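You operate a simulated robot arm through the tools that you are given. There is no shell and no other tool.

Carry out the task below with a simulated two-armed robot. There is one attempt and no reset: what you move stays moved.

Task
Swap the card in the teal stand for number 5.
Fine: loosen the silver screw first, tighten it after; the old card goes into the rack slot that is empty now.

Only the result counts: the job must be done as asked and must still hold three seconds after the hand-in. Knocking over, shifting, dropping, spilling or breaking anything else fails it.

Robot
Two 7-joint arms with fingered hands on one trunk that stands fixed in place. Base frame: the origin is at the foot of the trunk, x ahead of it, y to its left, z up; the work surface is at about z = 840. Lengths are in mm, angles in degrees, forces in N, time in s.
The left shoulder is at [70, 142, 1139], the right one opposite. With the tool pointing down near the work surface each hand reaches from about 420 to 800 mm from the base axis, measured 20 degrees to its own side. Payload 3.6 kg a hand.
Tool frame (each hand has its own): the origin (TCP) lies between the finger pads and is the grasp point; the fingertips stand 25 mm ahead of it; z points along the fingers, y is the line along which they close. The gripper opens to 88 mm; its body begins 29 mm behind the TCP. The gripper is a hand of 5 fingers: y runs from the thumb to the fingers, the wrist lies at [-13, -97, -162] in the tool frame, and closing takes about 1.5 s.
Orientation is told as [roll, pitch, yaw] about the base's x, y, z axes, in that order, counted from this pose: with the fingers straight down and the wrist toward the robot, the tool's x, y and z point along [0, 1, 0], [1, 0, 0] and [0, 0, -1] of the base frame.

Tools
- The arms move only by the tool nudge_tool. It takes "left_moves", "right_moves" or both (then of equal length, played together; a hand with none holds still); each is a list of rows, each a list of 6 numbers: the shift along the tool's x, y, z in mm, then the turn, a rotation vector about the tool's x, y, z in degrees. In form: [[tx, ty, tz, wx, wy, wz], ...]. A call has 1 to 20 rows; each row is the pose to reach, as a shift and turn from the pose commanded when the call began, along the tool's axes at that moment. "left_jaw" and "right_jaw" are, for a hand that has rows, the closure, from 0 (fully open) to 1 (shut), set as the call begins (left out, the last holds). Rows are played at 5 a second. More than 50 mm and 8.6 degrees between two rows, or a gripper value outside its range, and nothing of the call is played. A pose out of reach is approached as far as the arm can. The call stops where the force on the tool passes 40 N (or 10 N more than at its start, if that is more) or the arm is blocked; 0.2 s more then pass. The fingers move at their own pace (about 72 mm/s each) and stop on an object; they squeeze with about 31 N. The grip force told is the motor's: it shows also when the fingers shut on nothing. Time passes only in rows, and 0.2 s behind the last, so rows that repeat a pose let the fingers close. The reply holds the time, the measured pose of the TCP, the force on the tool along the base axes, the opening and the grip force, in the units named above and with some noise, with the torque about the TCP (base axes, N m) and any sound that the robot's microphone picked up, and new pictures: "views" is both (left out), scene, wrist or none (wrist: the cameras of the hands that moved).
- Cameras (640 x 400 px; columns grow to the right, rows downward): "scene" is now at [129.9, -45.2, 1374.9]; the picture's right is [-0.50, -0.87, 0.00], its down [-0.43, 0.25, -0.87] and it looks along [0.75, -0.43, -0.50] (base axes); focal length 322 px, centre (320, 200). "left" rides on the left gripper at [-59, -79, -105] in its tool frame; the picture's right is [-0.73, -0.32, 0.61], its down [0.62, -0.68, 0.38] and it looks along [0.29, 0.66, 0.70] (tool axes); focal length 234 px, centre (320, 200). "right" rides on the right gripper at [59, -79, -105] in its tool frame; the picture's right is [-0.73, 0.32, -0.61], its down [-0.62, -0.68, 0.38] and it looks along [-0.29, 0.66, 0.70] (tool axes); focal length 234 px, centre (320, 200). There is no depth. A picture from a camera that has moved, and an enlarged one, comes with that camera's place and axes in the base frame and with its lens.
- lift_body(by): slides the trunk up (or, below 0, down) by that many mm; the arms and the scene camera ride with it, the base frame stays. It gives what a move gives, with no picture.
- preshape(shape, hand): the hand has 5 fingers and takes this shape, open, in about a second: jaw (thumb against the fingers, like two jaws); tri (thumb and two fingers); tip (a fingertip pinch); poke (one finger out to press); point (the index stretched); flat (the hand flat); cup (the hand cupped); fist (a fist). The gripper value then closes the fingers along that shape, each until it touches; the sizes above hold for jaw. It gives what a move gives, with no picture.
- head_to(pan, tilt): turns the head with the scene camera to pan (to the left, within 86 degrees either way) and tilt (down, from -29 to 69), counted from straight ahead of the robot. It gives what a move gives, and a new picture of the scene camera.
- zoom(camera, box): a new picture of the part [left, top, right, bottom] of that camera's present view, enlarged. No time passes.
- job_done(): hands the job in; it is judged then, once.

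Places have to be worked out from the pictures, the camera data and where the tool is seen. Open the grippers and draw the arms clear of the work before you hand the job in, unless the task says otherwise.

The tools are called after "Call:" by a JSON object that holds its "name" and its "arguments". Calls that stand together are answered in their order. nudge_tool: Moves the arms, as the interface text tells. Its arguments: {"type":"object","properties":{"left_moves":{"type":"array","items":{"type":"array","items":{"type":"number"}}},"left_jaw":{"type":"number"},"right_moves":{"type":"array","items":{"type":"array","items":{"type":"number"}}},"right_jaw":{"type":"number"},"views":{"type":"string","enum":["both","scene","wrist","none"]}},"required":[]} The other tools are called the same way: lift_body (by) moves the trunk up or down; preshape (shape, hand) gives the hand a shape; head_to (pan, tilt) turns the head that bears the scene camera; zoom (camera, box) takes an enlarged picture of a part of a camera's view; job_done () hands the job in.

At the start:

```text
t: 0.0
left_ee_pos: [409.6, -22.9, 1186.3]
left_tool_rot: [0.0, 0.0, 0.0]
left_contact_force: [0.8, -1.0, 0.8]
left_ft_torque: [-0.01, -0.02, 0.0]
left_finger_gap: 87.6
left_grip_force: 0.1
left_shape: jaw
right_ee_pos: [356.8, -402.9, 1166.4]
right_tool_rot: [0.0, 0.0, 0.0]
right_contact_force: [0.4, -0.1, 0.4]
right_ft_torque: [0.01, -0.01, 0.02]
right_finger_gap: 87.8
right_grip_force: 0.1
right_shape: jaw
trunk travel left (down, up): [-675.0, 265.0]
head pan, tilt (commanded): [-29.7, 29.9]
```

scene: 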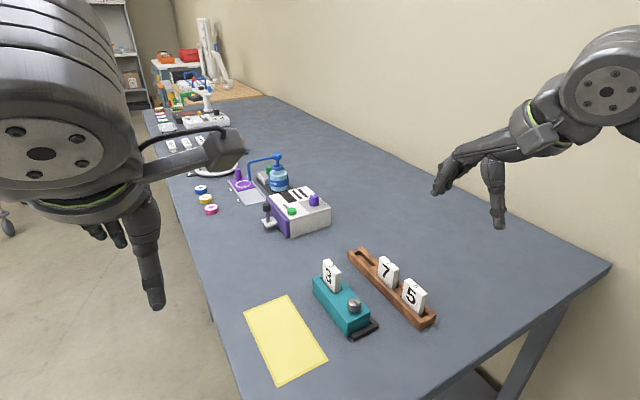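
right: 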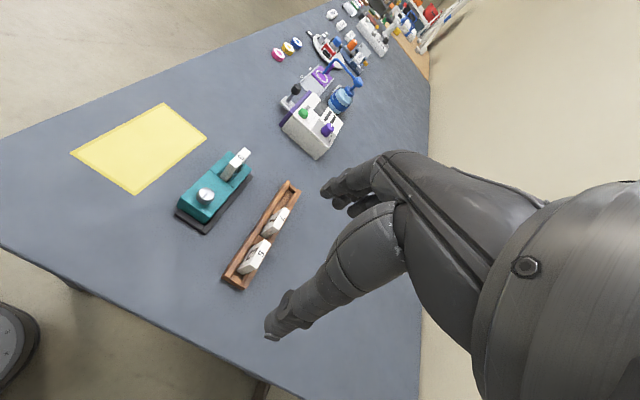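
left: 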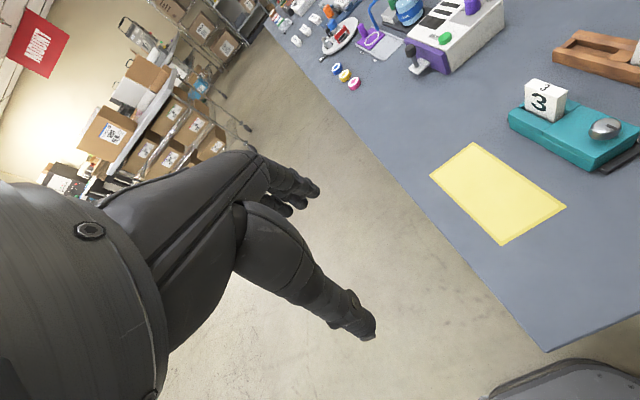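

The scene shows the teal stand with card 3 and a silver screw on it, and a wooden rack with 7, 5 and one empty slot at the far end. I zoom in to place things before moving.

Call:
{"name": "zoom", "arguments": {"camera": "scene", "box": [280, 230, 460, 350]}}

Call:
{"name": "zoom", "arguments": {"camera": "right", "box": [150, 130, 330, 300]}}

Call:
{"name": "zoom", "arguments": {"camera": "left", "box": [490, 20, 640, 180]}}

```text
3.33 times, centred on (370, 290) of scene
camera zoom: at [129.9, -45.2, 1374.9], right [-0.5, -0.87, 0.0], down [-0.43, 0.25, -0.87], along [0.75, -0.43, -0.5], focal length 1075 px, centre (153, -100)
```

zoom: 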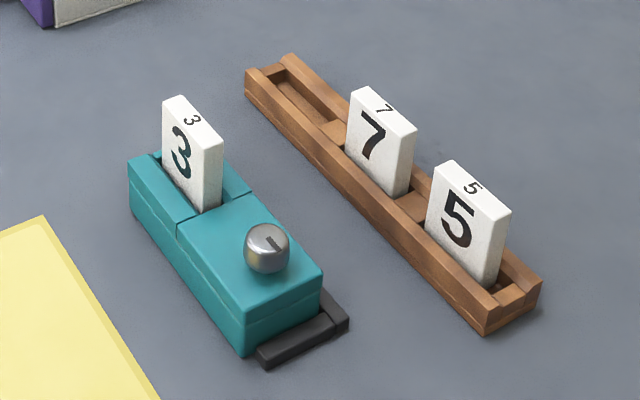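

```text
2.35 times, centred on (240, 215) of right
camera zoom: at [276.3, -343.5, 1271.0], right [0.32, -0.73, 0.61], down [-0.68, -0.62, -0.38], along [0.66, -0.29, -0.7], focal length 551 px, centre (508, 165)
```

zoom: 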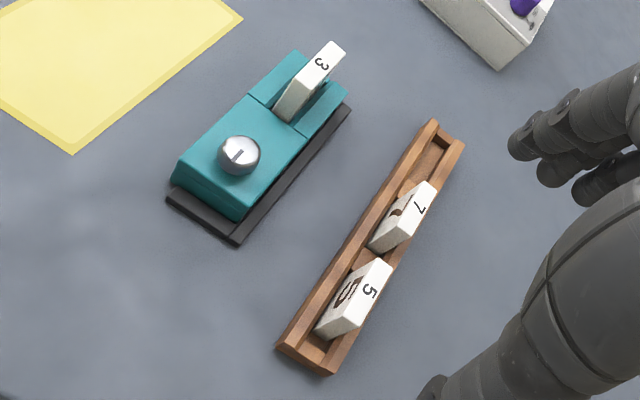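

```text
2.50 times, centred on (565, 100) of left
camera zoom: at [329.8, -80.7, 1294.0], right [-0.32, -0.73, -0.61], down [-0.68, 0.62, -0.38], along [0.66, 0.29, -0.7], focal length 585 px, centre (-292, 450)
```

zoom: 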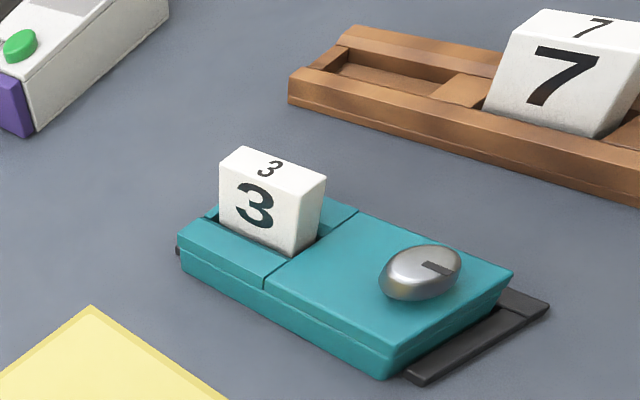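

The stand appears to lie along base x (x about 448–582, y about -341 to -285), with the knob near (470,-314,903) and the card top near (554,-314,931). The rack also lies along x at y about -439. I zoom in further for finer measurement.

Call:
{"name": "zoom", "arguments": {"camera": "scene", "box": [308, 250, 388, 300]}}

Call:
{"name": "zoom", "arguments": {"camera": "scene", "box": [310, 290, 390, 340]}}

Call:
{"name": "zoom", "arguments": {"camera": "scene", "box": [340, 240, 404, 280]}}

Call:
{"name": "zoom", "arguments": {"camera": "scene", "box": [370, 250, 450, 330]}}

```text
8.00 times, centred on (348, 275) of scene
camera zoom: at [129.9, -45.2, 1374.9], right [-0.5, -0.87, 0.0], down [-0.43, 0.25, -0.87], along [0.75, -0.43, -0.5], focal length 2579 px, centre (96, -400)
```

zoom: 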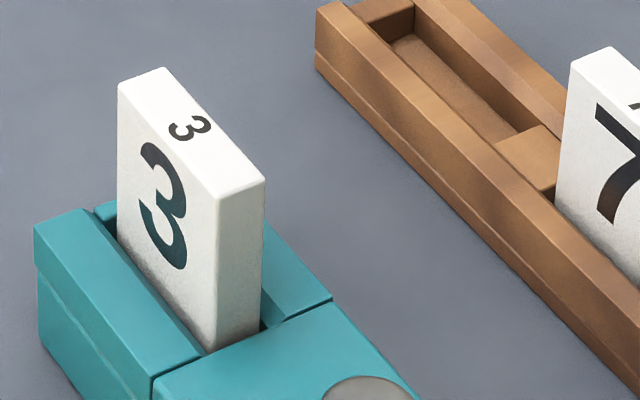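

```text
8.00 times, centred on (350, 315) of scene
camera zoom: at [129.9, -45.2, 1374.9], right [-0.5, -0.87, 0.0], down [-0.43, 0.25, -0.87], along [0.75, -0.43, -0.5], focal length 2579 px, centre (80, -720)
```

zoom: 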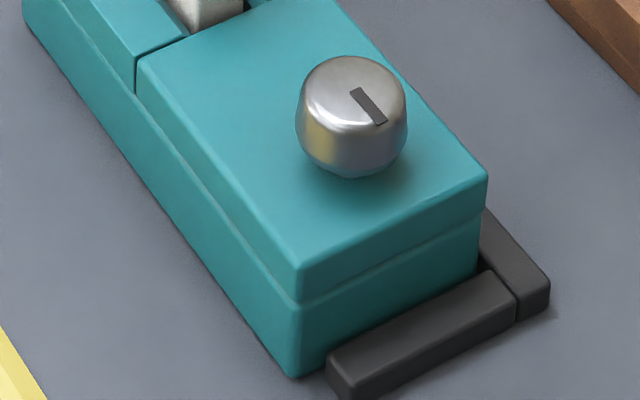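

```text
10.00 times, centred on (372, 260) of scene
camera zoom: at [129.9, -45.2, 1374.9], right [-0.5, -0.87, 0.0], down [-0.43, 0.25, -0.87], along [0.75, -0.43, -0.5], focal length 3224 px, centre (-200, -400)
```

zoom: 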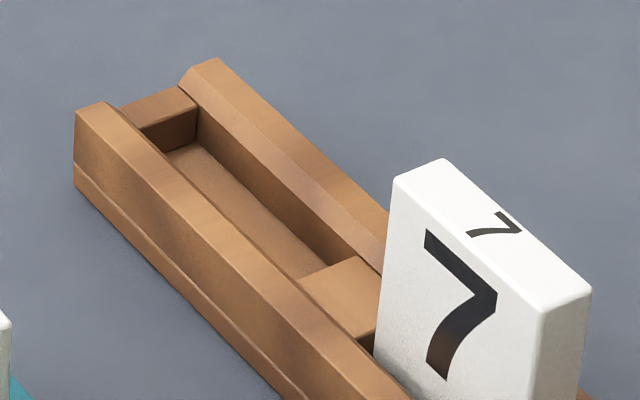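

```text
5.00 times, centred on (410, 290) of scene
camera zoom: at [129.9, -45.2, 1374.9], right [-0.5, -0.87, 0.0], down [-0.43, 0.25, -0.87], along [0.75, -0.43, -0.5], focal length 1612 px, centre (-130, -250)
```

zoom: 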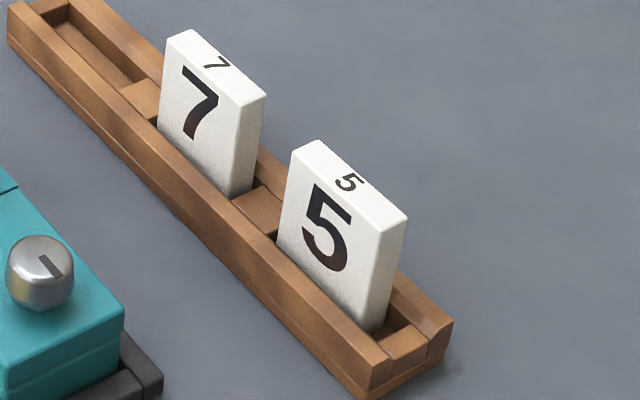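

The pictures give: stand top near z 879, knob about 27 mm across centred near (475,-316), top near z 902; cards about 50 x 14 mm with their faces along x, so I must close along base y for the cards. I try the "tri" shape on the right hand and look at it.

Call:
{"name": "preshape", "arguments": {"shape": "tri", "hand": "right"}}

Call:
{"name": "nudge_tool", "arguments": {"right_moves": [[0, 0, 0, 0, 0, 0]], "views": "both"}}

```text
t: 0.9
left_ee_pos: [409.3, -21.7, 1187.2]
left_tool_rot: [-0.1, 0.0, 0.1]
left_contact_force: [0.5, -0.2, 1.1]
left_ft_torque: [0.02, -0.04, 0.01]
left_finger_gap: 87.6
left_grip_force: 0.0
left_shape: jaw
right_ee_pos: [356.9, -402.8, 1166.8]
right_tool_rot: [0.0, 0.0, 0.0]
right_contact_force: [0.2, 0.2, -0.8]
right_ft_torque: [0.01, -0.04, 0.0]
right_finger_gap: 87.8
right_grip_force: 0.1
right_shape: tri
trunk travel left (down, up): [-675.0, 265.0]
head pan, tilt (commanded): [-29.7, 29.9]
```

```text
t: 1.3
left_ee_pos: [408.3, -22.2, 1188.8]
left_tool_rot: [0.0, 0.0, 0.1]
left_contact_force: [0.2, -0.1, -0.3]
left_ft_torque: [0.02, -0.02, 0.01]
left_finger_gap: 87.6
left_grip_force: 0.0
left_shape: jaw
right_ee_pos: [357.0, -402.0, 1166.6]
right_tool_rot: [0.0, 0.0, 0.0]
right_contact_force: [0.0, 0.0, 0.0]
right_ft_torque: [0.0, 0.01, 0.02]
right_finger_gap: 87.7
right_grip_force: 0.1
right_shape: tri
trunk travel left (down, up): [-675.0, 265.0]
head pan, tilt (commanded): [-29.7, 29.9]
camera scene: at [129.9, -45.2, 1374.9], right [-0.5, -0.87, 0.0], down [-0.43, 0.25, -0.87], along [0.75, -0.43, -0.5], focal length 322 px, centre (320, 200)
camera right: at [276.3, -343.5, 1271.0], right [0.32, -0.73, 0.61], down [-0.68, -0.62, -0.38], along [0.66, -0.29, -0.7], focal length 234 px, centre (320, 200)
```

scene: 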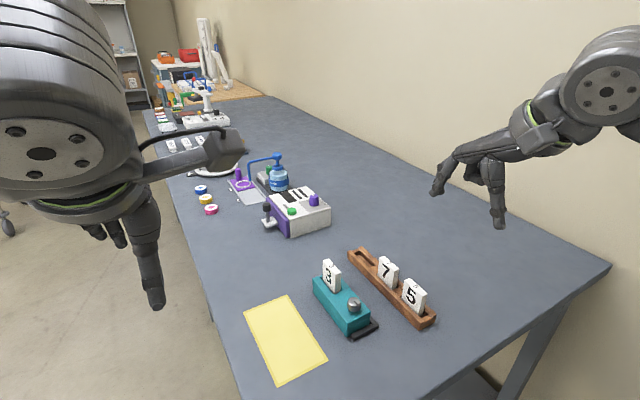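
right: 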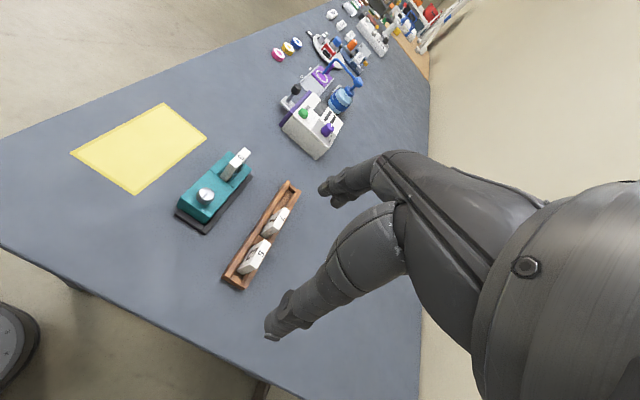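

In "tri" the ring and little fingers are folded away. I zoom in on the hand in both shapes to judge its width.

Call:
{"name": "zoom", "arguments": {"camera": "scene", "box": [420, 110, 580, 240]}}

Call:
{"name": "zoom", "arguments": {"camera": "right", "box": [240, 130, 440, 350]}}

```text
3.08 times, centred on (500, 175) of scene
camera zoom: at [129.9, -45.2, 1374.9], right [-0.5, -0.87, 0.0], down [-0.43, 0.25, -0.87], along [0.75, -0.43, -0.5], focal length 992 px, centre (-234, 277)
```

zoom: 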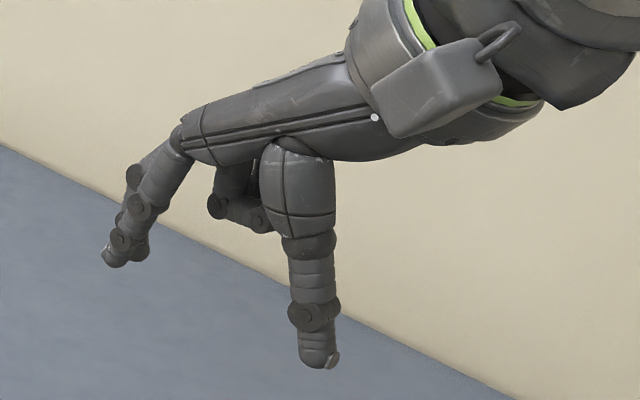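

```text
1.82 times, centred on (340, 240) of right
camera zoom: at [276.3, -343.5, 1271.0], right [0.32, -0.73, 0.61], down [-0.68, -0.62, -0.38], along [0.66, -0.29, -0.7], focal length 426 px, centre (284, 127)
```

zoom: 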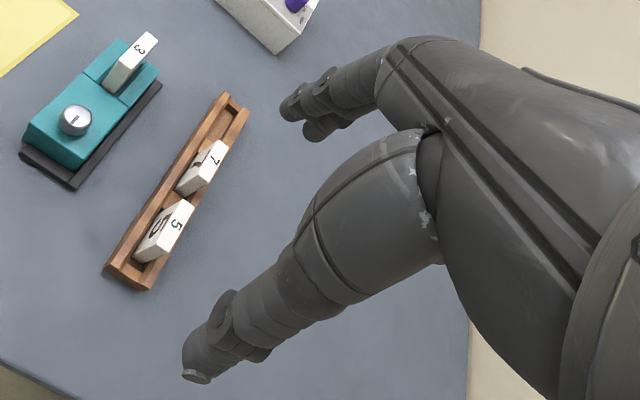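

I close the "tri" grasp in free air to see where the pads meet relative to the TCP.

Call:
{"name": "nudge_tool", "arguments": {"right_moves": [[0, 0, 0, 0, 0, 0], [0, 0, 0, 0, 0, 0], [0, 0, 0, 0, 0, 0], [0, 0, 0, 0, 0, 0], [0, 0, 0, 0, 0, 0], [0, 0, 0, 0, 0, 0], [0, 0, 0, 0, 0, 0], [0, 0, 0, 0, 0, 0]], "right_jaw": 0.85, "views": "wrist"}}

Call:
{"name": "zoom", "arguments": {"camera": "right", "box": [240, 150, 400, 310]}}

Call:
{"name": "zoom", "arguments": {"camera": "scene", "box": [420, 110, 580, 240]}}

```text
t: 3.1
left_ee_pos: [409.6, -21.8, 1186.8]
left_tool_rot: [-0.1, 0.0, 0.1]
left_contact_force: [0.0, -0.8, 0.2]
left_ft_torque: [0.01, 0.01, 0.02]
left_finger_gap: 87.8
left_grip_force: 0.0
left_shape: jaw
right_ee_pos: [357.0, -402.3, 1167.4]
right_tool_rot: [0.0, 0.0, 0.0]
right_contact_force: [-0.2, -0.4, -0.4]
right_ft_torque: [0.0, 0.04, 0.02]
right_finger_gap: 13.4
right_grip_force: 0.0
right_shape: tri
trunk travel left (down, up): [-675.0, 265.0]
head pan, tilt (commanded): [-29.7, 29.9]
camera right: at [276.3, -343.5, 1271.0], right [0.32, -0.73, 0.61], down [-0.68, -0.62, -0.38], along [0.66, -0.29, -0.7], focal length 234 px, centre (320, 200)
```

right: 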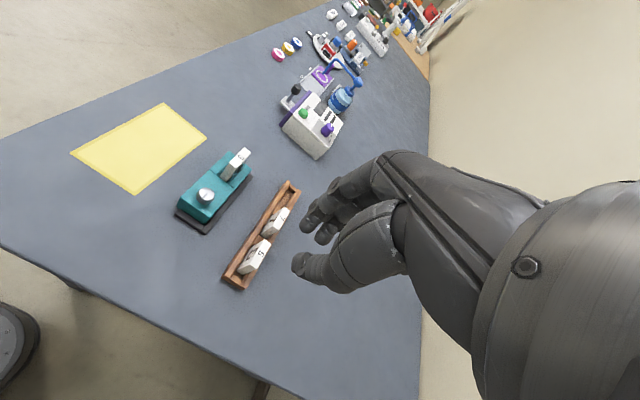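

```text
2.50 times, centred on (320, 230) of right
camera zoom: at [276.3, -343.5, 1271.0], right [0.32, -0.73, 0.61], down [-0.68, -0.62, -0.38], along [0.66, -0.29, -0.7], focal length 585 px, centre (320, 125)
```

zoom: 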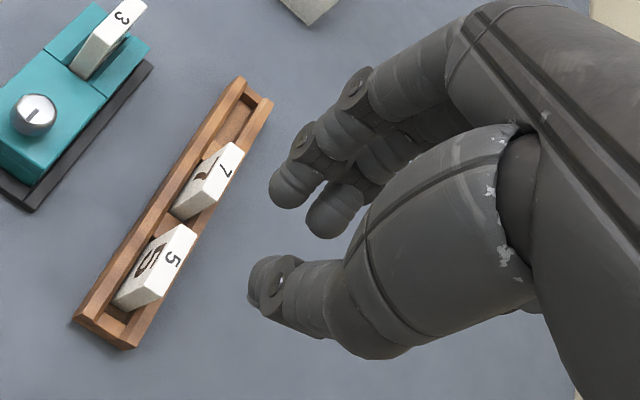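

```text
3.08 times, centred on (500, 175) of scene
camera zoom: at [129.9, -45.2, 1374.9], right [-0.5, -0.87, 0.0], down [-0.43, 0.25, -0.87], along [0.75, -0.43, -0.5], focal length 992 px, centre (-234, 277)
```

zoom: 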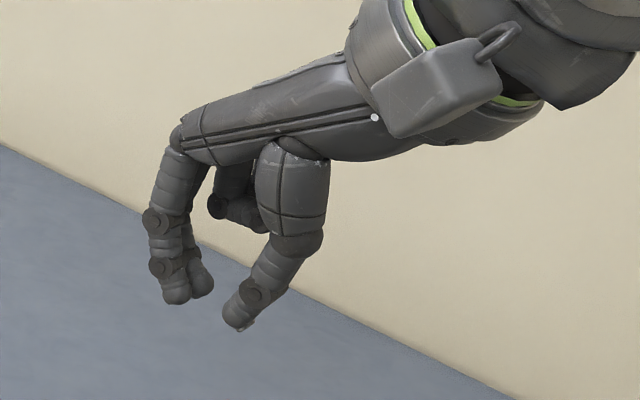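

The pinch closes at the expected fingertip point, so "tri" works for both knob and cards. Now I bring the right hand above the knob at a safe height, turning it to yaw -90, and draw the left hand further left out of the way.

Call:
{"name": "nudge_tool", "arguments": {"right_moves": [[7.9, 10.7, 14.3, 0, 0, 8.2], [15.7, 21.5, 28.5, 0, 0, 16.4], [23.6, 32.2, 42.8, 0, 0, 24.5], [31.5, 42.9, 57.1, 0, 0, 32.7], [39.3, 53.6, 71.4, 0, 0, 40.9], [47.2, 64.4, 85.6, 0, 0, 49.1], [55.0, 75.1, 99.9, 0, 0, 57.3], [62.9, 85.8, 114.2, 0, 0, 65.5], [70.8, 96.5, 128.5, 0, 0, 73.6], [78.6, 107.3, 142.7, 0, 0, 81.8], [86.5, 118.0, 157.0, 0, 0, 90]], "left_moves": [[14, 0, 0, 0, 0, 0], [28, 0, 0, 0, 0, 0], [42, 0, 0, 0, 0, 0], [56, 0, 0, 0, 0, 0], [70, 0, 0, 0, 0, 0], [84, 0, 0, 0, 0, 0], [98, 0, 0, 0, 0, 0], [112, 0, 0, 0, 0, 0], [126, 0, 0, 0, 0, 0], [140, 0, 0, 0, 0, 0], [150, 0, 0, 0, 0, 0]], "right_jaw": 0.45, "views": "both"}}

```text
t: 5.5
left_ee_pos: [410.6, 127.3, 1187.3]
left_tool_rot: [-0.1, 0.1, 0.0]
left_contact_force: [-0.1, 0.4, 0.7]
left_ft_torque: [0.01, -0.01, 0.05]
left_finger_gap: 87.7
left_grip_force: 0.1
left_shape: jaw
right_ee_pos: [472.1, -321.9, 1006.9]
right_tool_rot: [0.1, 0.2, -90.0]
right_contact_force: [0.0, 0.2, 0.0]
right_ft_torque: [-0.01, -0.02, 0.0]
right_finger_gap: 48.0
right_grip_force: 0.0
right_shape: tri
right hand out of reach, approached as far as the arm can: row 11
trunk travel left (down, up): [-675.0, 265.0]
head pan, tilt (commanded): [-29.7, 29.9]
camera scene: at [131.1, -44.8, 1374.8], right [-0.5, -0.87, 0.0], down [-0.43, 0.25, -0.87], along [0.75, -0.43, -0.5], focal length 322 px, centre (320, 200)
camera right: at [528.6, -244.2, 1111.4], right [-0.73, -0.33, 0.6], down [-0.62, 0.68, -0.38], along [-0.29, -0.65, -0.7], focal length 234 px, centre (320, 200)
camera left: at [331.2, 69.2, 1293.8], right [-0.32, -0.73, -0.61], down [-0.68, 0.62, -0.38], along [0.66, 0.29, -0.7], focal length 234 px, centre (320, 200)
```

scene: 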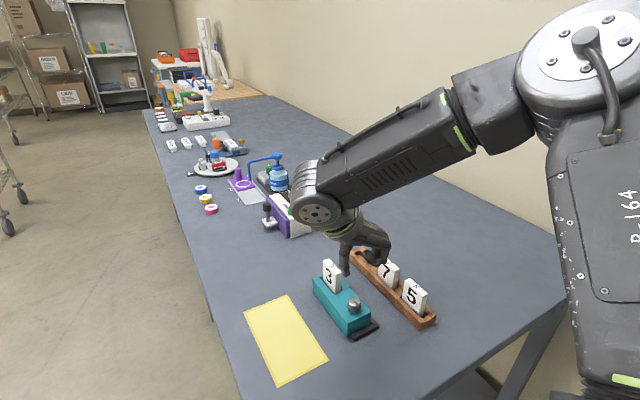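
right: 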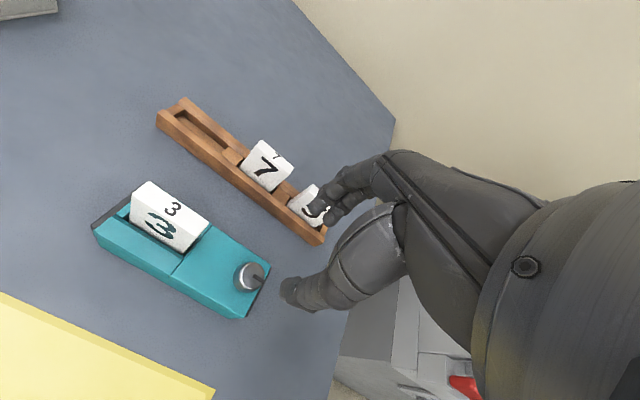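
left: 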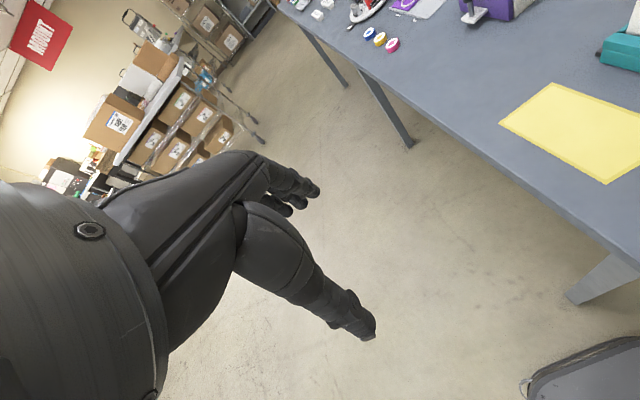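

The right hand reached yaw -90 (just at its limit here), about (472,-322,1007). I zoom through the wrist camera to refine the stand, knob and rack positions.

Call:
{"name": "zoom", "arguments": {"camera": "right", "box": [90, 170, 290, 330]}}

Call:
{"name": "zoom", "arguments": {"camera": "right", "box": [150, 90, 340, 250]}}

Call:
{"name": "zoom", "arguments": {"camera": "scene", "box": [290, 190, 450, 350]}}

```text
2.50 times, centred on (190, 250) of right
camera zoom: at [528.6, -244.2, 1111.4], right [-0.73, -0.33, 0.6], down [-0.62, 0.68, -0.38], along [-0.29, -0.65, -0.7], focal length 585 px, centre (645, 75)
```

zoom: 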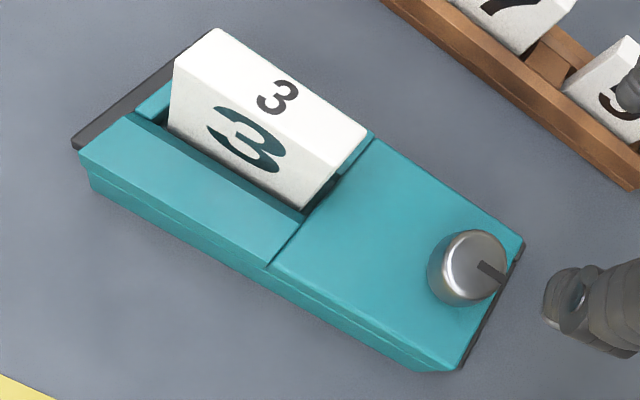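

```text
2.50 times, centred on (245, 170) of right
camera zoom: at [528.6, -244.2, 1111.4], right [-0.73, -0.33, 0.6], down [-0.62, 0.68, -0.38], along [-0.29, -0.65, -0.7], focal length 585 px, centre (508, 275)
```

zoom: 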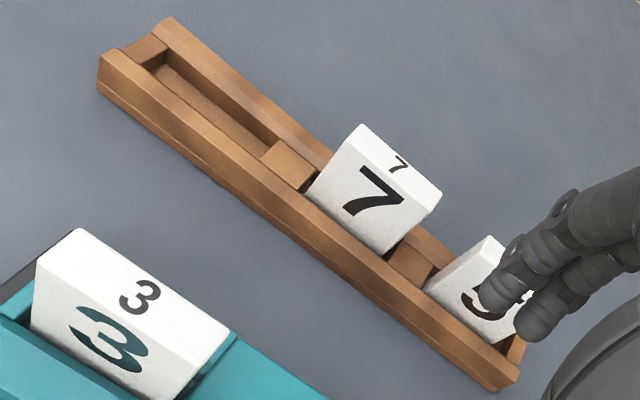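

```text
2.50 times, centred on (370, 270) of scene
camera zoom: at [131.1, -44.8, 1374.8], right [-0.5, -0.87, 0.0], down [-0.43, 0.25, -0.87], along [0.75, -0.43, -0.5], focal length 806 px, centre (195, 25)
```

zoom: 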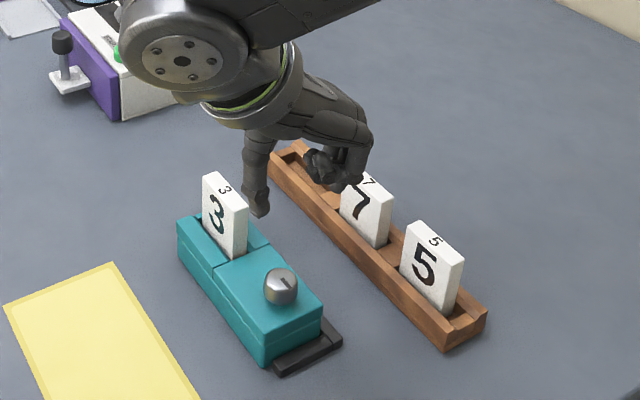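

Now I test how far the right hand can swing in yaw above the knob (toward positive yaw), staying at a safe height, to know the usable turning range.

Call:
{"name": "nudge_tool", "arguments": {"right_moves": [[0, 0, 0, 0, 0, -8.5], [0, 0, 0, 0, 0, -17], [0, 0, 0, 0, 0, -25.5], [0, 0, 0, 0, 0, -34], [0, 0, 0, 0, 0, -42.5], [0, 0, 0, 0, 0, -51], [0, 0, 0, 0, 0, -59.5], [0, 0, 0, 0, 0, -68], [0, 0, 0, 0, 0, -76.5], [0, 0, 0, 0, 0, -85], [0, 0, 0, 0, 0, -93.5], [0, 0, 0, 0, 0, -102], [0, 0, 0, 0, 0, -110.5], [0, 0, 0, 0, 0, -119], [0, 0, 0, 0, 0, -127.5], [0, 0, 0, 0, 0, -136], [0, 0, 0, 0, 0, -144.5], [0, 0, 0, 0, 0, -153]], "views": "both"}}

```text
t: 9.3
left_ee_pos: [409.8, 128.4, 1187.8]
left_tool_rot: [-0.1, 0.0, 0.1]
left_contact_force: [0.2, 0.9, -0.5]
left_ft_torque: [0.0, 0.02, -0.03]
left_finger_gap: 87.8
left_grip_force: 0.0
left_shape: jaw
right_ee_pos: [471.0, -322.5, 1007.1]
right_tool_rot: [0.1, 0.0, 63.1]
right_contact_force: [0.6, -0.5, 0.2]
right_ft_torque: [-0.02, -0.04, -0.01]
right_finger_gap: 47.9
right_grip_force: 0.0
right_shape: tri
trunk travel left (down, up): [-675.0, 265.0]
head pan, tilt (commanded): [-29.7, 29.9]
camera scene: at [130.5, -45.0, 1374.8], right [-0.5, -0.87, 0.0], down [-0.43, 0.25, -0.87], along [0.75, -0.43, -0.5], focal length 322 px, centre (320, 200)
camera right: at [381.9, -367.1, 1110.4], right [0.79, -0.04, 0.61], down [0.25, -0.89, -0.39], along [0.56, 0.46, -0.7], focal length 234 px, centre (320, 200)
```

scene: 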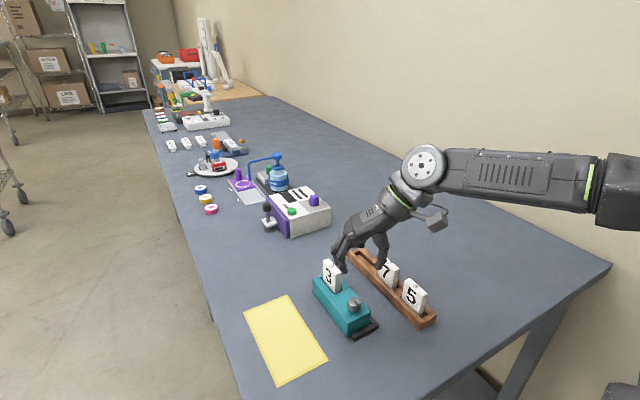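
right: 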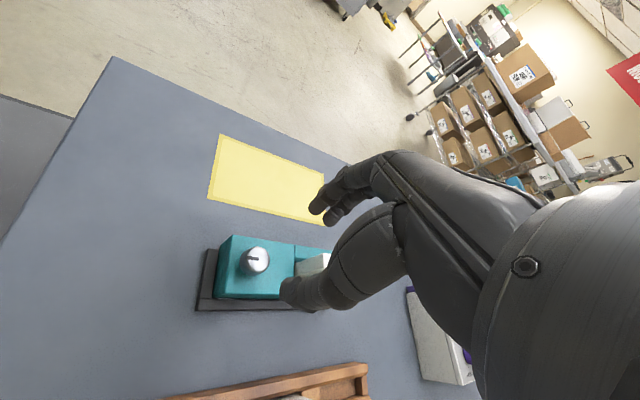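

The yaw range from -90 to +63 is all reachable, so about 140 degrees per grasp. I swing back to yaw -80 over the knob and come down to z 955 (tips about 930, just above the card-top level but beside it) to align.

Call:
{"name": "nudge_tool", "arguments": {"right_moves": [[0, 0.4, 0, 0, 0, 8.4], [-0.1, 0.8, 0, 0, 0, 16.8], [-0.1, 1.3, 0, 0, 0, 25.2], [-0.2, 1.7, 0, 0, 0, 33.6], [-0.2, 2.1, 0, 0, 0, 42], [-0.3, 2.5, 0, 0, 0, 50.4], [-0.3, 2.9, 0, 0, 0, 58.8], [-0.4, 3.4, 0, 0, 0, 67.2], [-0.4, 3.8, 0, 0, 0, 75.6], [-0.5, 4.2, 0, 0, 0, 84], [-0.5, 4.6, 0, 0, 0, 92.4], [-0.6, 5.1, 5, 0, 0, 100.8], [-0.6, 5.5, 10, 0, 0, 109.2], [-0.7, 5.9, 20, 0, 0, 117.6], [-0.7, 6.3, 30, 0, 0, 126], [-0.8, 6.7, 40, 0, 0, 134.4], [-0.84, 7.16, 52, 0, 0, 143]], "views": "both"}}

Call:
{"name": "zoom", "arguments": {"camera": "scene", "box": [300, 220, 400, 350]}}

Call:
{"name": "zoom", "arguments": {"camera": "right", "box": [180, 180, 360, 340]}}

```text
t: 12.9
left_ee_pos: [410.5, 127.2, 1187.4]
left_tool_rot: [-0.1, 0.0, 0.0]
left_contact_force: [-0.2, -0.2, -0.4]
left_ft_torque: [0.0, 0.0, 0.02]
left_finger_gap: 87.7
left_grip_force: 0.0
left_shape: jaw
right_ee_pos: [475.7, -317.2, 954.3]
right_tool_rot: [0.0, 0.0, -80.2]
right_contact_force: [0.1, -1.4, -0.2]
right_ft_torque: [-0.02, 0.01, -0.01]
right_finger_gap: 48.0
right_grip_force: 0.1
right_shape: tri
trunk travel left (down, up): [-675.0, 265.0]
head pan, tilt (commanded): [-29.7, 29.9]
camera scene: at [130.9, -44.7, 1374.8], right [-0.5, -0.87, 0.0], down [-0.43, 0.25, -0.87], along [0.75, -0.43, -0.5], focal length 322 px, centre (320, 200)
camera right: at [518.8, -229.0, 1058.8], right [-0.66, -0.44, 0.61], down [-0.73, 0.56, -0.38], along [-0.17, -0.7, -0.7], focal length 234 px, centre (320, 200)
```

scene: 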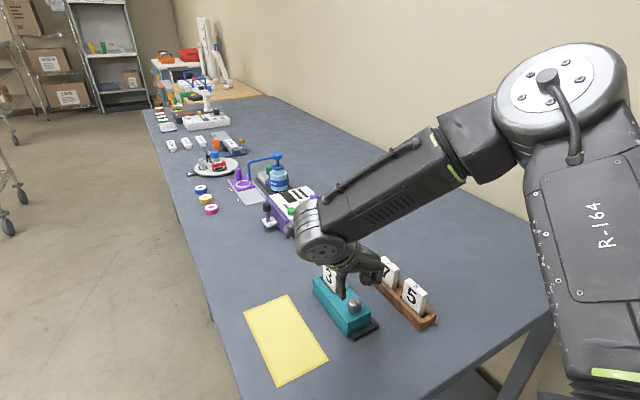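
right: 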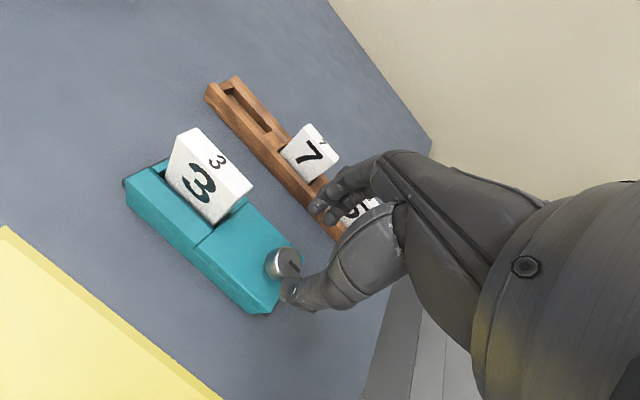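

```text
3.08 times, centred on (350, 285) of scene
camera zoom: at [130.9, -44.7, 1374.8], right [-0.5, -0.87, 0.0], down [-0.43, 0.25, -0.87], along [0.75, -0.43, -0.5], focal length 992 px, centre (228, -62)
```

zoom: 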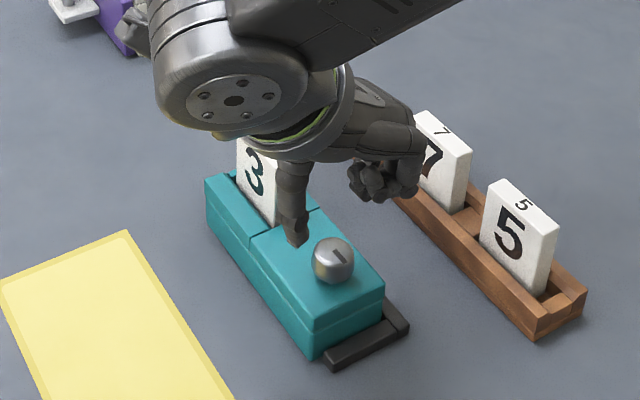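

```text
2.50 times, centred on (270, 260) of right
camera zoom: at [518.8, -229.0, 1058.8], right [-0.66, -0.44, 0.61], down [-0.73, 0.56, -0.38], along [-0.17, -0.7, -0.7], focal length 585 px, centre (445, 50)
```

zoom: 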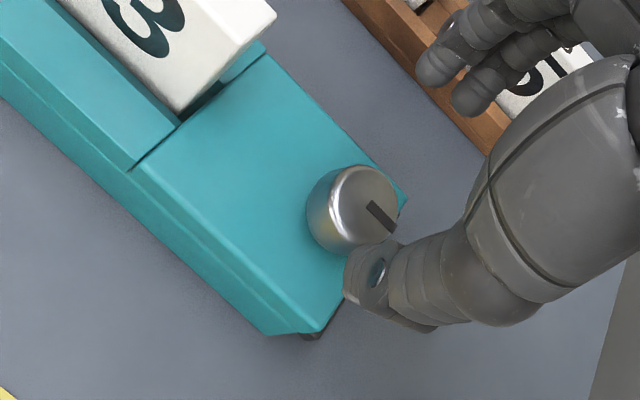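

Triangulating from the wrist and scene views puts the knob near (471.5,-316), top about z 902, so about 3.5 mm toward the robot from the current TCP. I shift and lower to z about 925 with the jaw around 40 mm open and look closely again.

Call:
{"name": "nudge_tool", "arguments": {"right_moves": [[-1.5, -0.5, 5, 0, 0, 0], [-3.4, -1.1, 12, 0, 0, 0], [-3.4, -1.1, 21, 0, 0, 0], [-3.4, -1.1, 30, 0, 0, 0], [-3.4, -1.1, 30, 0, 0, 0]], "views": "wrist"}}

Call:
{"name": "zoom", "arguments": {"camera": "scene", "box": [310, 260, 390, 320]}}

Call:
{"name": "zoom", "arguments": {"camera": "right", "box": [230, 180, 360, 310]}}

```text
t: 14.1
left_ee_pos: [410.8, 127.9, 1187.6]
left_tool_rot: [0.0, 0.1, 0.0]
left_contact_force: [0.2, -0.1, -0.4]
left_ft_torque: [0.03, -0.02, 0.03]
left_finger_gap: 87.8
left_grip_force: 0.1
left_shape: jaw
right_ee_pos: [473.0, -316.2, 923.1]
right_tool_rot: [0.1, 0.1, -80.0]
right_contact_force: [0.0, 0.0, 0.8]
right_ft_torque: [0.0, -0.03, 0.0]
right_finger_gap: 48.0
right_grip_force: 0.1
right_shape: tri
trunk travel left (down, up): [-675.0, 265.0]
head pan, tilt (commanded): [-29.7, 29.9]
camera right: at [515.1, -228.4, 1028.0], right [-0.66, -0.44, 0.61], down [-0.73, 0.56, -0.38], along [-0.17, -0.7, -0.7], focal length 234 px, centre (320, 200)
```

right: 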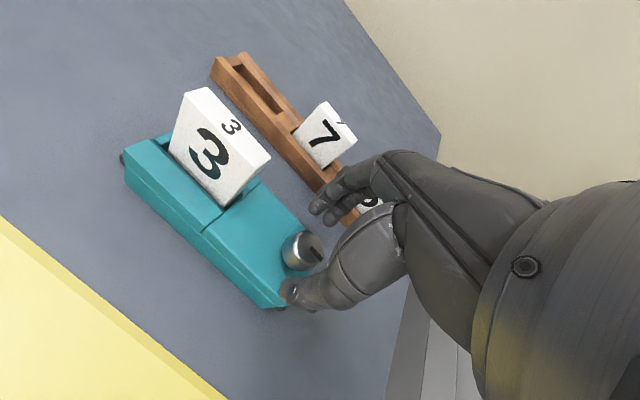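

```text
6.67 times, centred on (350, 290) of scene
camera zoom: at [129.8, -45.0, 1374.9], right [-0.5, -0.87, 0.0], down [-0.43, 0.25, -0.87], along [0.75, -0.43, -0.5], focal length 2150 px, centre (120, -400)
```

zoom: 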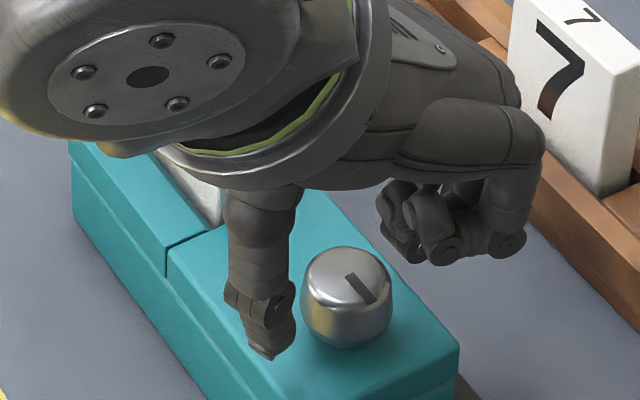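

```text
3.08 times, centred on (295, 245) of right
camera zoom: at [515.1, -228.4, 1028.0], right [-0.66, -0.44, 0.61], down [-0.73, 0.56, -0.38], along [-0.17, -0.7, -0.7], focal length 720 px, centre (397, 62)
```

zoom: 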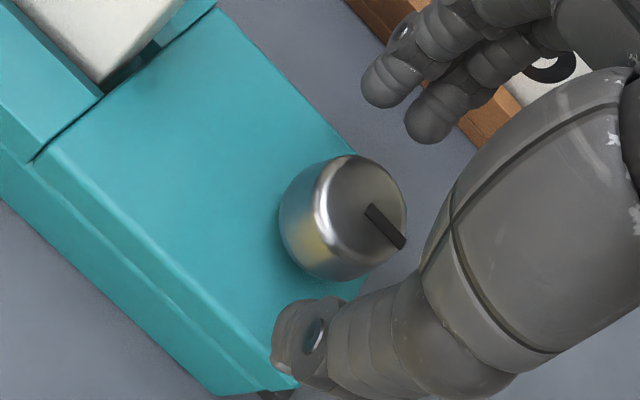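

Knob is within about 1 mm of the TCP axis in both views. I lower a further 14 mm (tips near z 885, above the stand top) and then check before closing.

Call:
{"name": "nudge_tool", "arguments": {"right_moves": [[1, 1, 4, 0, 0, 0], [1, 1, 8, 0, 0, 0], [1, 1, 11, 0, 0, 0], [1, 1, 14, 0, 0, 0], [1, 1, 14, 0, 0, 0]], "views": "wrist"}}

Call:
{"name": "zoom", "arguments": {"camera": "scene", "box": [310, 260, 390, 320]}}

Call:
{"name": "zoom", "arguments": {"camera": "right", "box": [230, 180, 360, 310]}}

```text
t: 15.3
left_ee_pos: [409.5, 128.0, 1186.9]
left_tool_rot: [-0.1, 0.0, 0.0]
left_contact_force: [-0.1, -0.2, 0.0]
left_ft_torque: [-0.01, 0.01, 0.02]
left_finger_gap: 87.6
left_grip_force: 0.0
left_shape: jaw
right_ee_pos: [473.8, -318.3, 910.3]
right_tool_rot: [0.0, 0.0, -80.0]
right_contact_force: [-0.1, 0.1, 0.0]
right_ft_torque: [-0.02, -0.01, -0.01]
right_finger_gap: 48.1
right_grip_force: 0.1
right_shape: tri
trunk travel left (down, up): [-675.0, 265.0]
head pan, tilt (commanded): [-29.7, 29.9]
camera right: at [515.3, -229.5, 1014.2], right [-0.66, -0.44, 0.61], down [-0.73, 0.56, -0.38], along [-0.17, -0.7, -0.7], focal length 234 px, centre (320, 200)
```

right: 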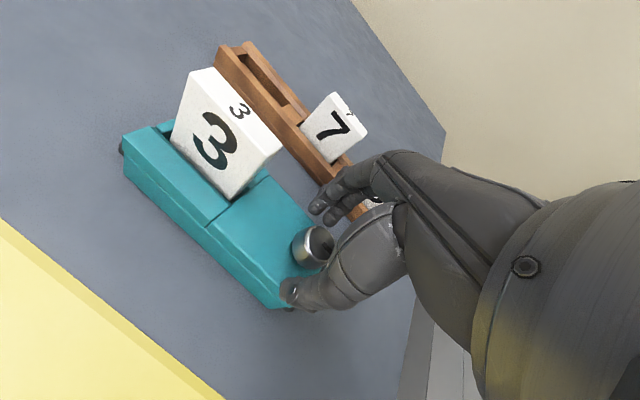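

```text
6.67 times, centred on (350, 290) of scene
camera zoom: at [129.9, -45.0, 1374.9], right [-0.5, -0.87, 0.0], down [-0.43, 0.25, -0.87], along [0.75, -0.43, -0.5], focal length 2150 px, centre (120, -400)
```

zoom: 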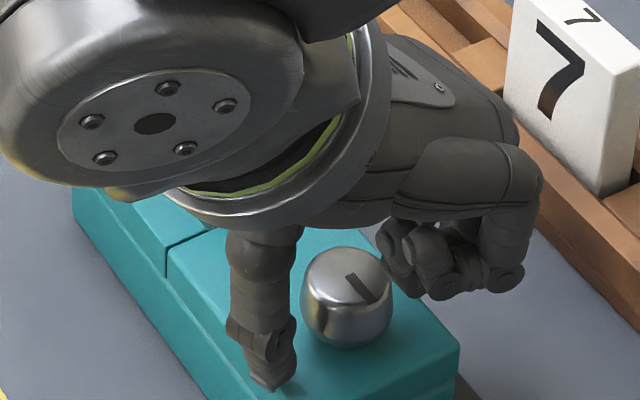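

```text
3.08 times, centred on (295, 245) of right
camera zoom: at [515.3, -229.5, 1014.2], right [-0.66, -0.44, 0.61], down [-0.73, 0.56, -0.38], along [-0.17, -0.7, -0.7], focal length 720 px, centre (397, 62)
```

zoom: 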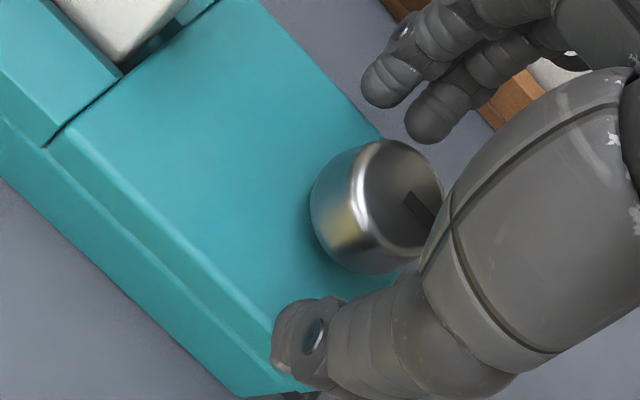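

The thumb and fingers straddle the knob with tips just above the stand. I close on the knob while holding still.

Call:
{"name": "nudge_tool", "arguments": {"right_moves": [[-0.7, 0, 0, 0, 0, 0], [-0.7, 0, 0, 0, 0, 0], [-0.7, 0, 0, 0, 0, 0], [-0.7, 0, 0, 0, 0, 0], [-0.7, 0, 0, 0, 0, 0], [-0.7, 0, 0, 0, 0, 0]], "right_jaw": 1.0, "views": "wrist"}}

Call:
{"name": "zoom", "arguments": {"camera": "scene", "box": [310, 260, 390, 320]}}

Call:
{"name": "zoom", "arguments": {"camera": "right", "box": [230, 180, 360, 310]}}

```text
t: 16.7
left_ee_pos: [409.5, 127.7, 1187.6]
left_tool_rot: [-0.1, -0.1, 0.0]
left_contact_force: [0.2, -0.2, -0.5]
left_ft_torque: [0.02, 0.01, 0.03]
left_finger_gap: 87.7
left_grip_force: 0.1
left_shape: jaw
right_ee_pos: [473.4, -317.4, 910.6]
right_tool_rot: [0.0, 0.0, -80.0]
right_contact_force: [-0.6, 1.0, -0.1]
right_ft_torque: [0.14, 0.01, 0.01]
right_finger_gap: 17.6
right_grip_force: 31.1
right_shape: tri
trunk travel left (down, up): [-675.0, 265.0]
head pan, tilt (commanded): [-29.7, 29.9]
camera right: at [515.6, -229.4, 1013.9], right [-0.66, -0.44, 0.61], down [-0.73, 0.56, -0.38], along [-0.17, -0.7, -0.7], focal length 234 px, centre (320, 200)
```

right: 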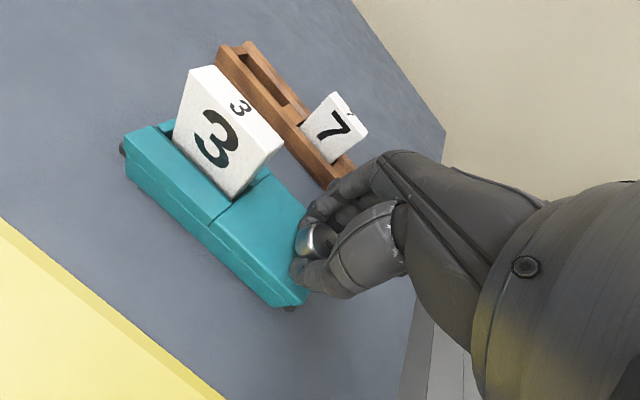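

```text
6.67 times, centred on (350, 290) of scene
camera zoom: at [130.4, -45.1, 1374.8], right [-0.5, -0.87, 0.0], down [-0.43, 0.25, -0.87], along [0.75, -0.43, -0.5], focal length 2150 px, centre (120, -400)
```

zoom: 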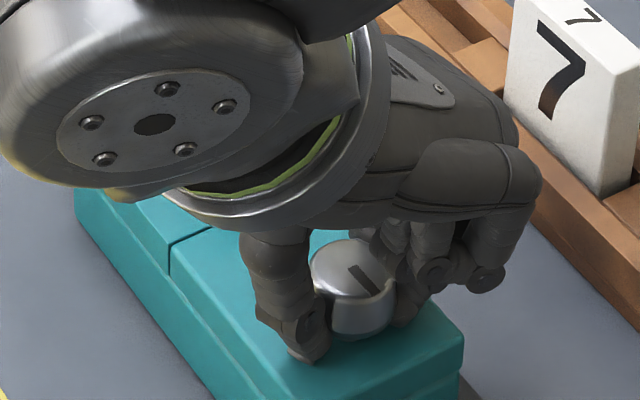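

```text
3.08 times, centred on (295, 245) of right
camera zoom: at [515.6, -229.4, 1013.9], right [-0.66, -0.44, 0.61], down [-0.73, 0.56, -0.38], along [-0.17, -0.7, -0.7], focal length 720 px, centre (397, 62)
```

zoom: 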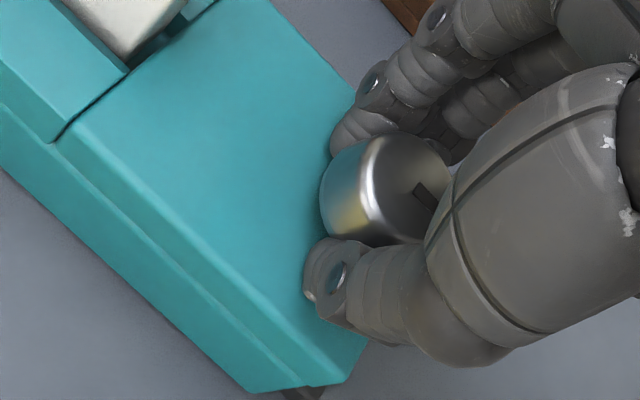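

The grip is on (31 N), but the stand seems to have shifted slightly. I compare the same zoom boxes as at the start to measure this.

Call:
{"name": "zoom", "arguments": {"camera": "scene", "box": [310, 290, 390, 340]}}

Call:
{"name": "zoom", "arguments": {"camera": "scene", "box": [280, 230, 460, 350]}}

```text
8.00 times, centred on (350, 315) of scene
camera zoom: at [130.4, -45.1, 1374.8], right [-0.5, -0.87, 0.0], down [-0.43, 0.25, -0.87], along [0.75, -0.43, -0.5], focal length 2579 px, centre (80, -720)
```

zoom: 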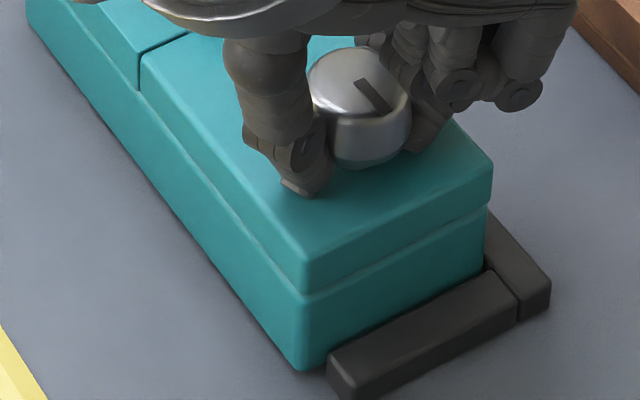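

```text
3.33 times, centred on (370, 290) of scene
camera zoom: at [130.4, -45.1, 1374.8], right [-0.5, -0.87, 0.0], down [-0.43, 0.25, -0.87], along [0.75, -0.43, -0.5], focal length 1075 px, centre (153, -100)
```

zoom: 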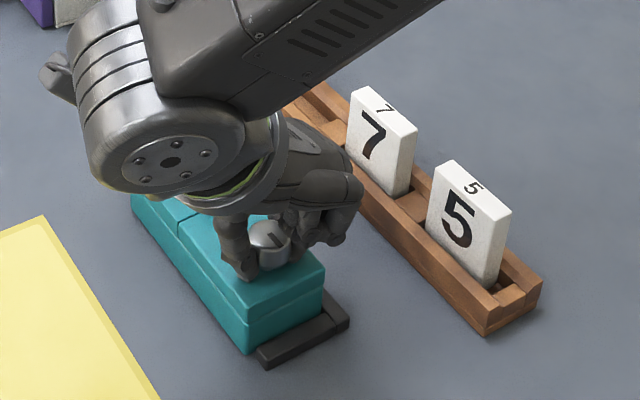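

The stand moved about 2–3 mm toward the black fence with a slight (about 2 degree) twist; it is loose within the fence. I turn the knob counter-clockwise by a small 17 degrees as a test and see whether the knob turns relative to the stand.

Call:
{"name": "nudge_tool", "arguments": {"right_moves": [[-0.7, 0, 0, 0, 0, -3], [-0.7, 0, 0, 0, 0, -6], [-0.7, 0, 0, 0, 0, -9], [-0.7, 0, 0, 0, 0, -12], [-0.7, 0, 0, 0, 0, -15], [-0.7, 0, 0, 0, 0, -17]], "views": "wrist"}}

Call:
{"name": "zoom", "arguments": {"camera": "scene", "box": [310, 290, 390, 340]}}

Call:
{"name": "zoom", "arguments": {"camera": "right", "box": [230, 180, 360, 310]}}

```text
t: 18.1
left_ee_pos: [409.9, 127.1, 1187.3]
left_tool_rot: [-0.1, 0.0, 0.1]
left_contact_force: [0.1, -0.5, 0.1]
left_ft_torque: [-0.01, -0.03, 0.0]
left_finger_gap: 87.9
left_grip_force: 0.1
left_shape: jaw
right_ee_pos: [472.6, -318.7, 910.0]
right_tool_rot: [0.0, -0.1, -63.1]
right_contact_force: [0.8, -0.1, 0.2]
right_ft_torque: [0.06, -0.01, -0.1]
right_finger_gap: 17.4
right_grip_force: 30.6
right_shape: tri
trunk travel left (down, up): [-675.0, 265.0]
head pan, tilt (commanded): [-29.7, 29.9]
camera right: at [487.3, -220.2, 1014.5], right [-0.5, -0.62, 0.61], down [-0.86, 0.32, -0.38], along [0.04, -0.72, -0.7], focal length 234 px, centre (320, 200)
```

right: 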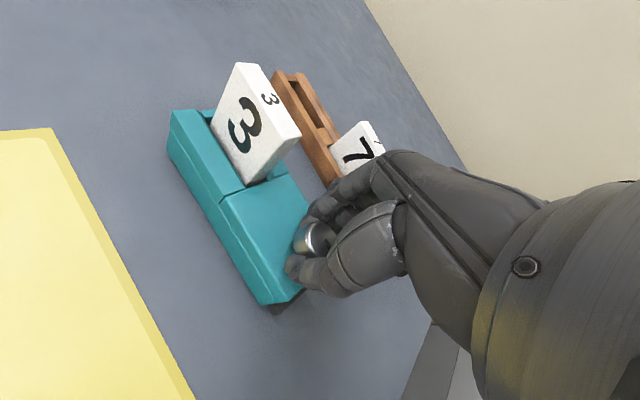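

```text
8.00 times, centred on (350, 315) of scene
camera zoom: at [130.2, -45.4, 1374.9], right [-0.5, -0.87, 0.0], down [-0.43, 0.25, -0.87], along [0.75, -0.43, -0.5], focal length 2579 px, centre (80, -720)
```

zoom: 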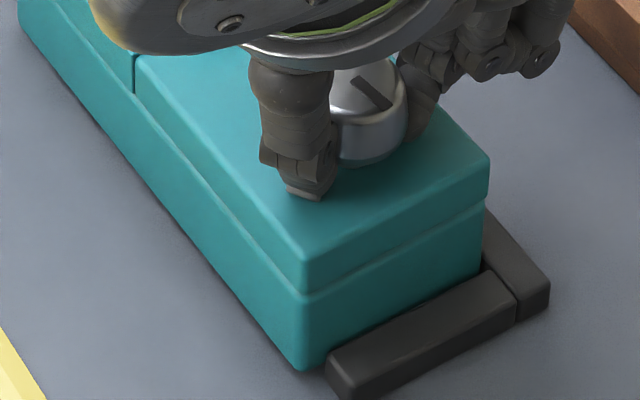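

```text
3.08 times, centred on (295, 245) of right
camera zoom: at [487.3, -220.2, 1014.5], right [-0.5, -0.62, 0.61], down [-0.86, 0.32, -0.38], along [0.04, -0.72, -0.7], focal length 720 px, centre (397, 62)
```

zoom: 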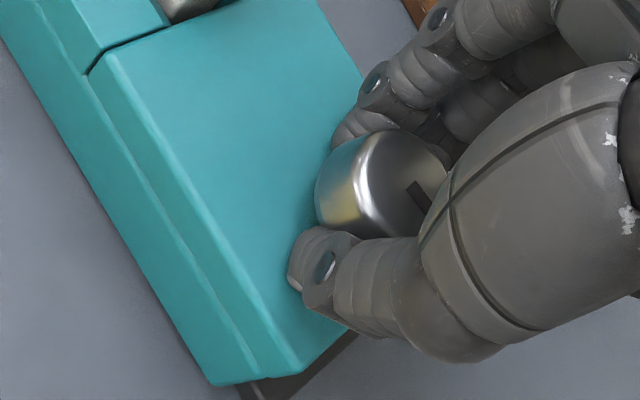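

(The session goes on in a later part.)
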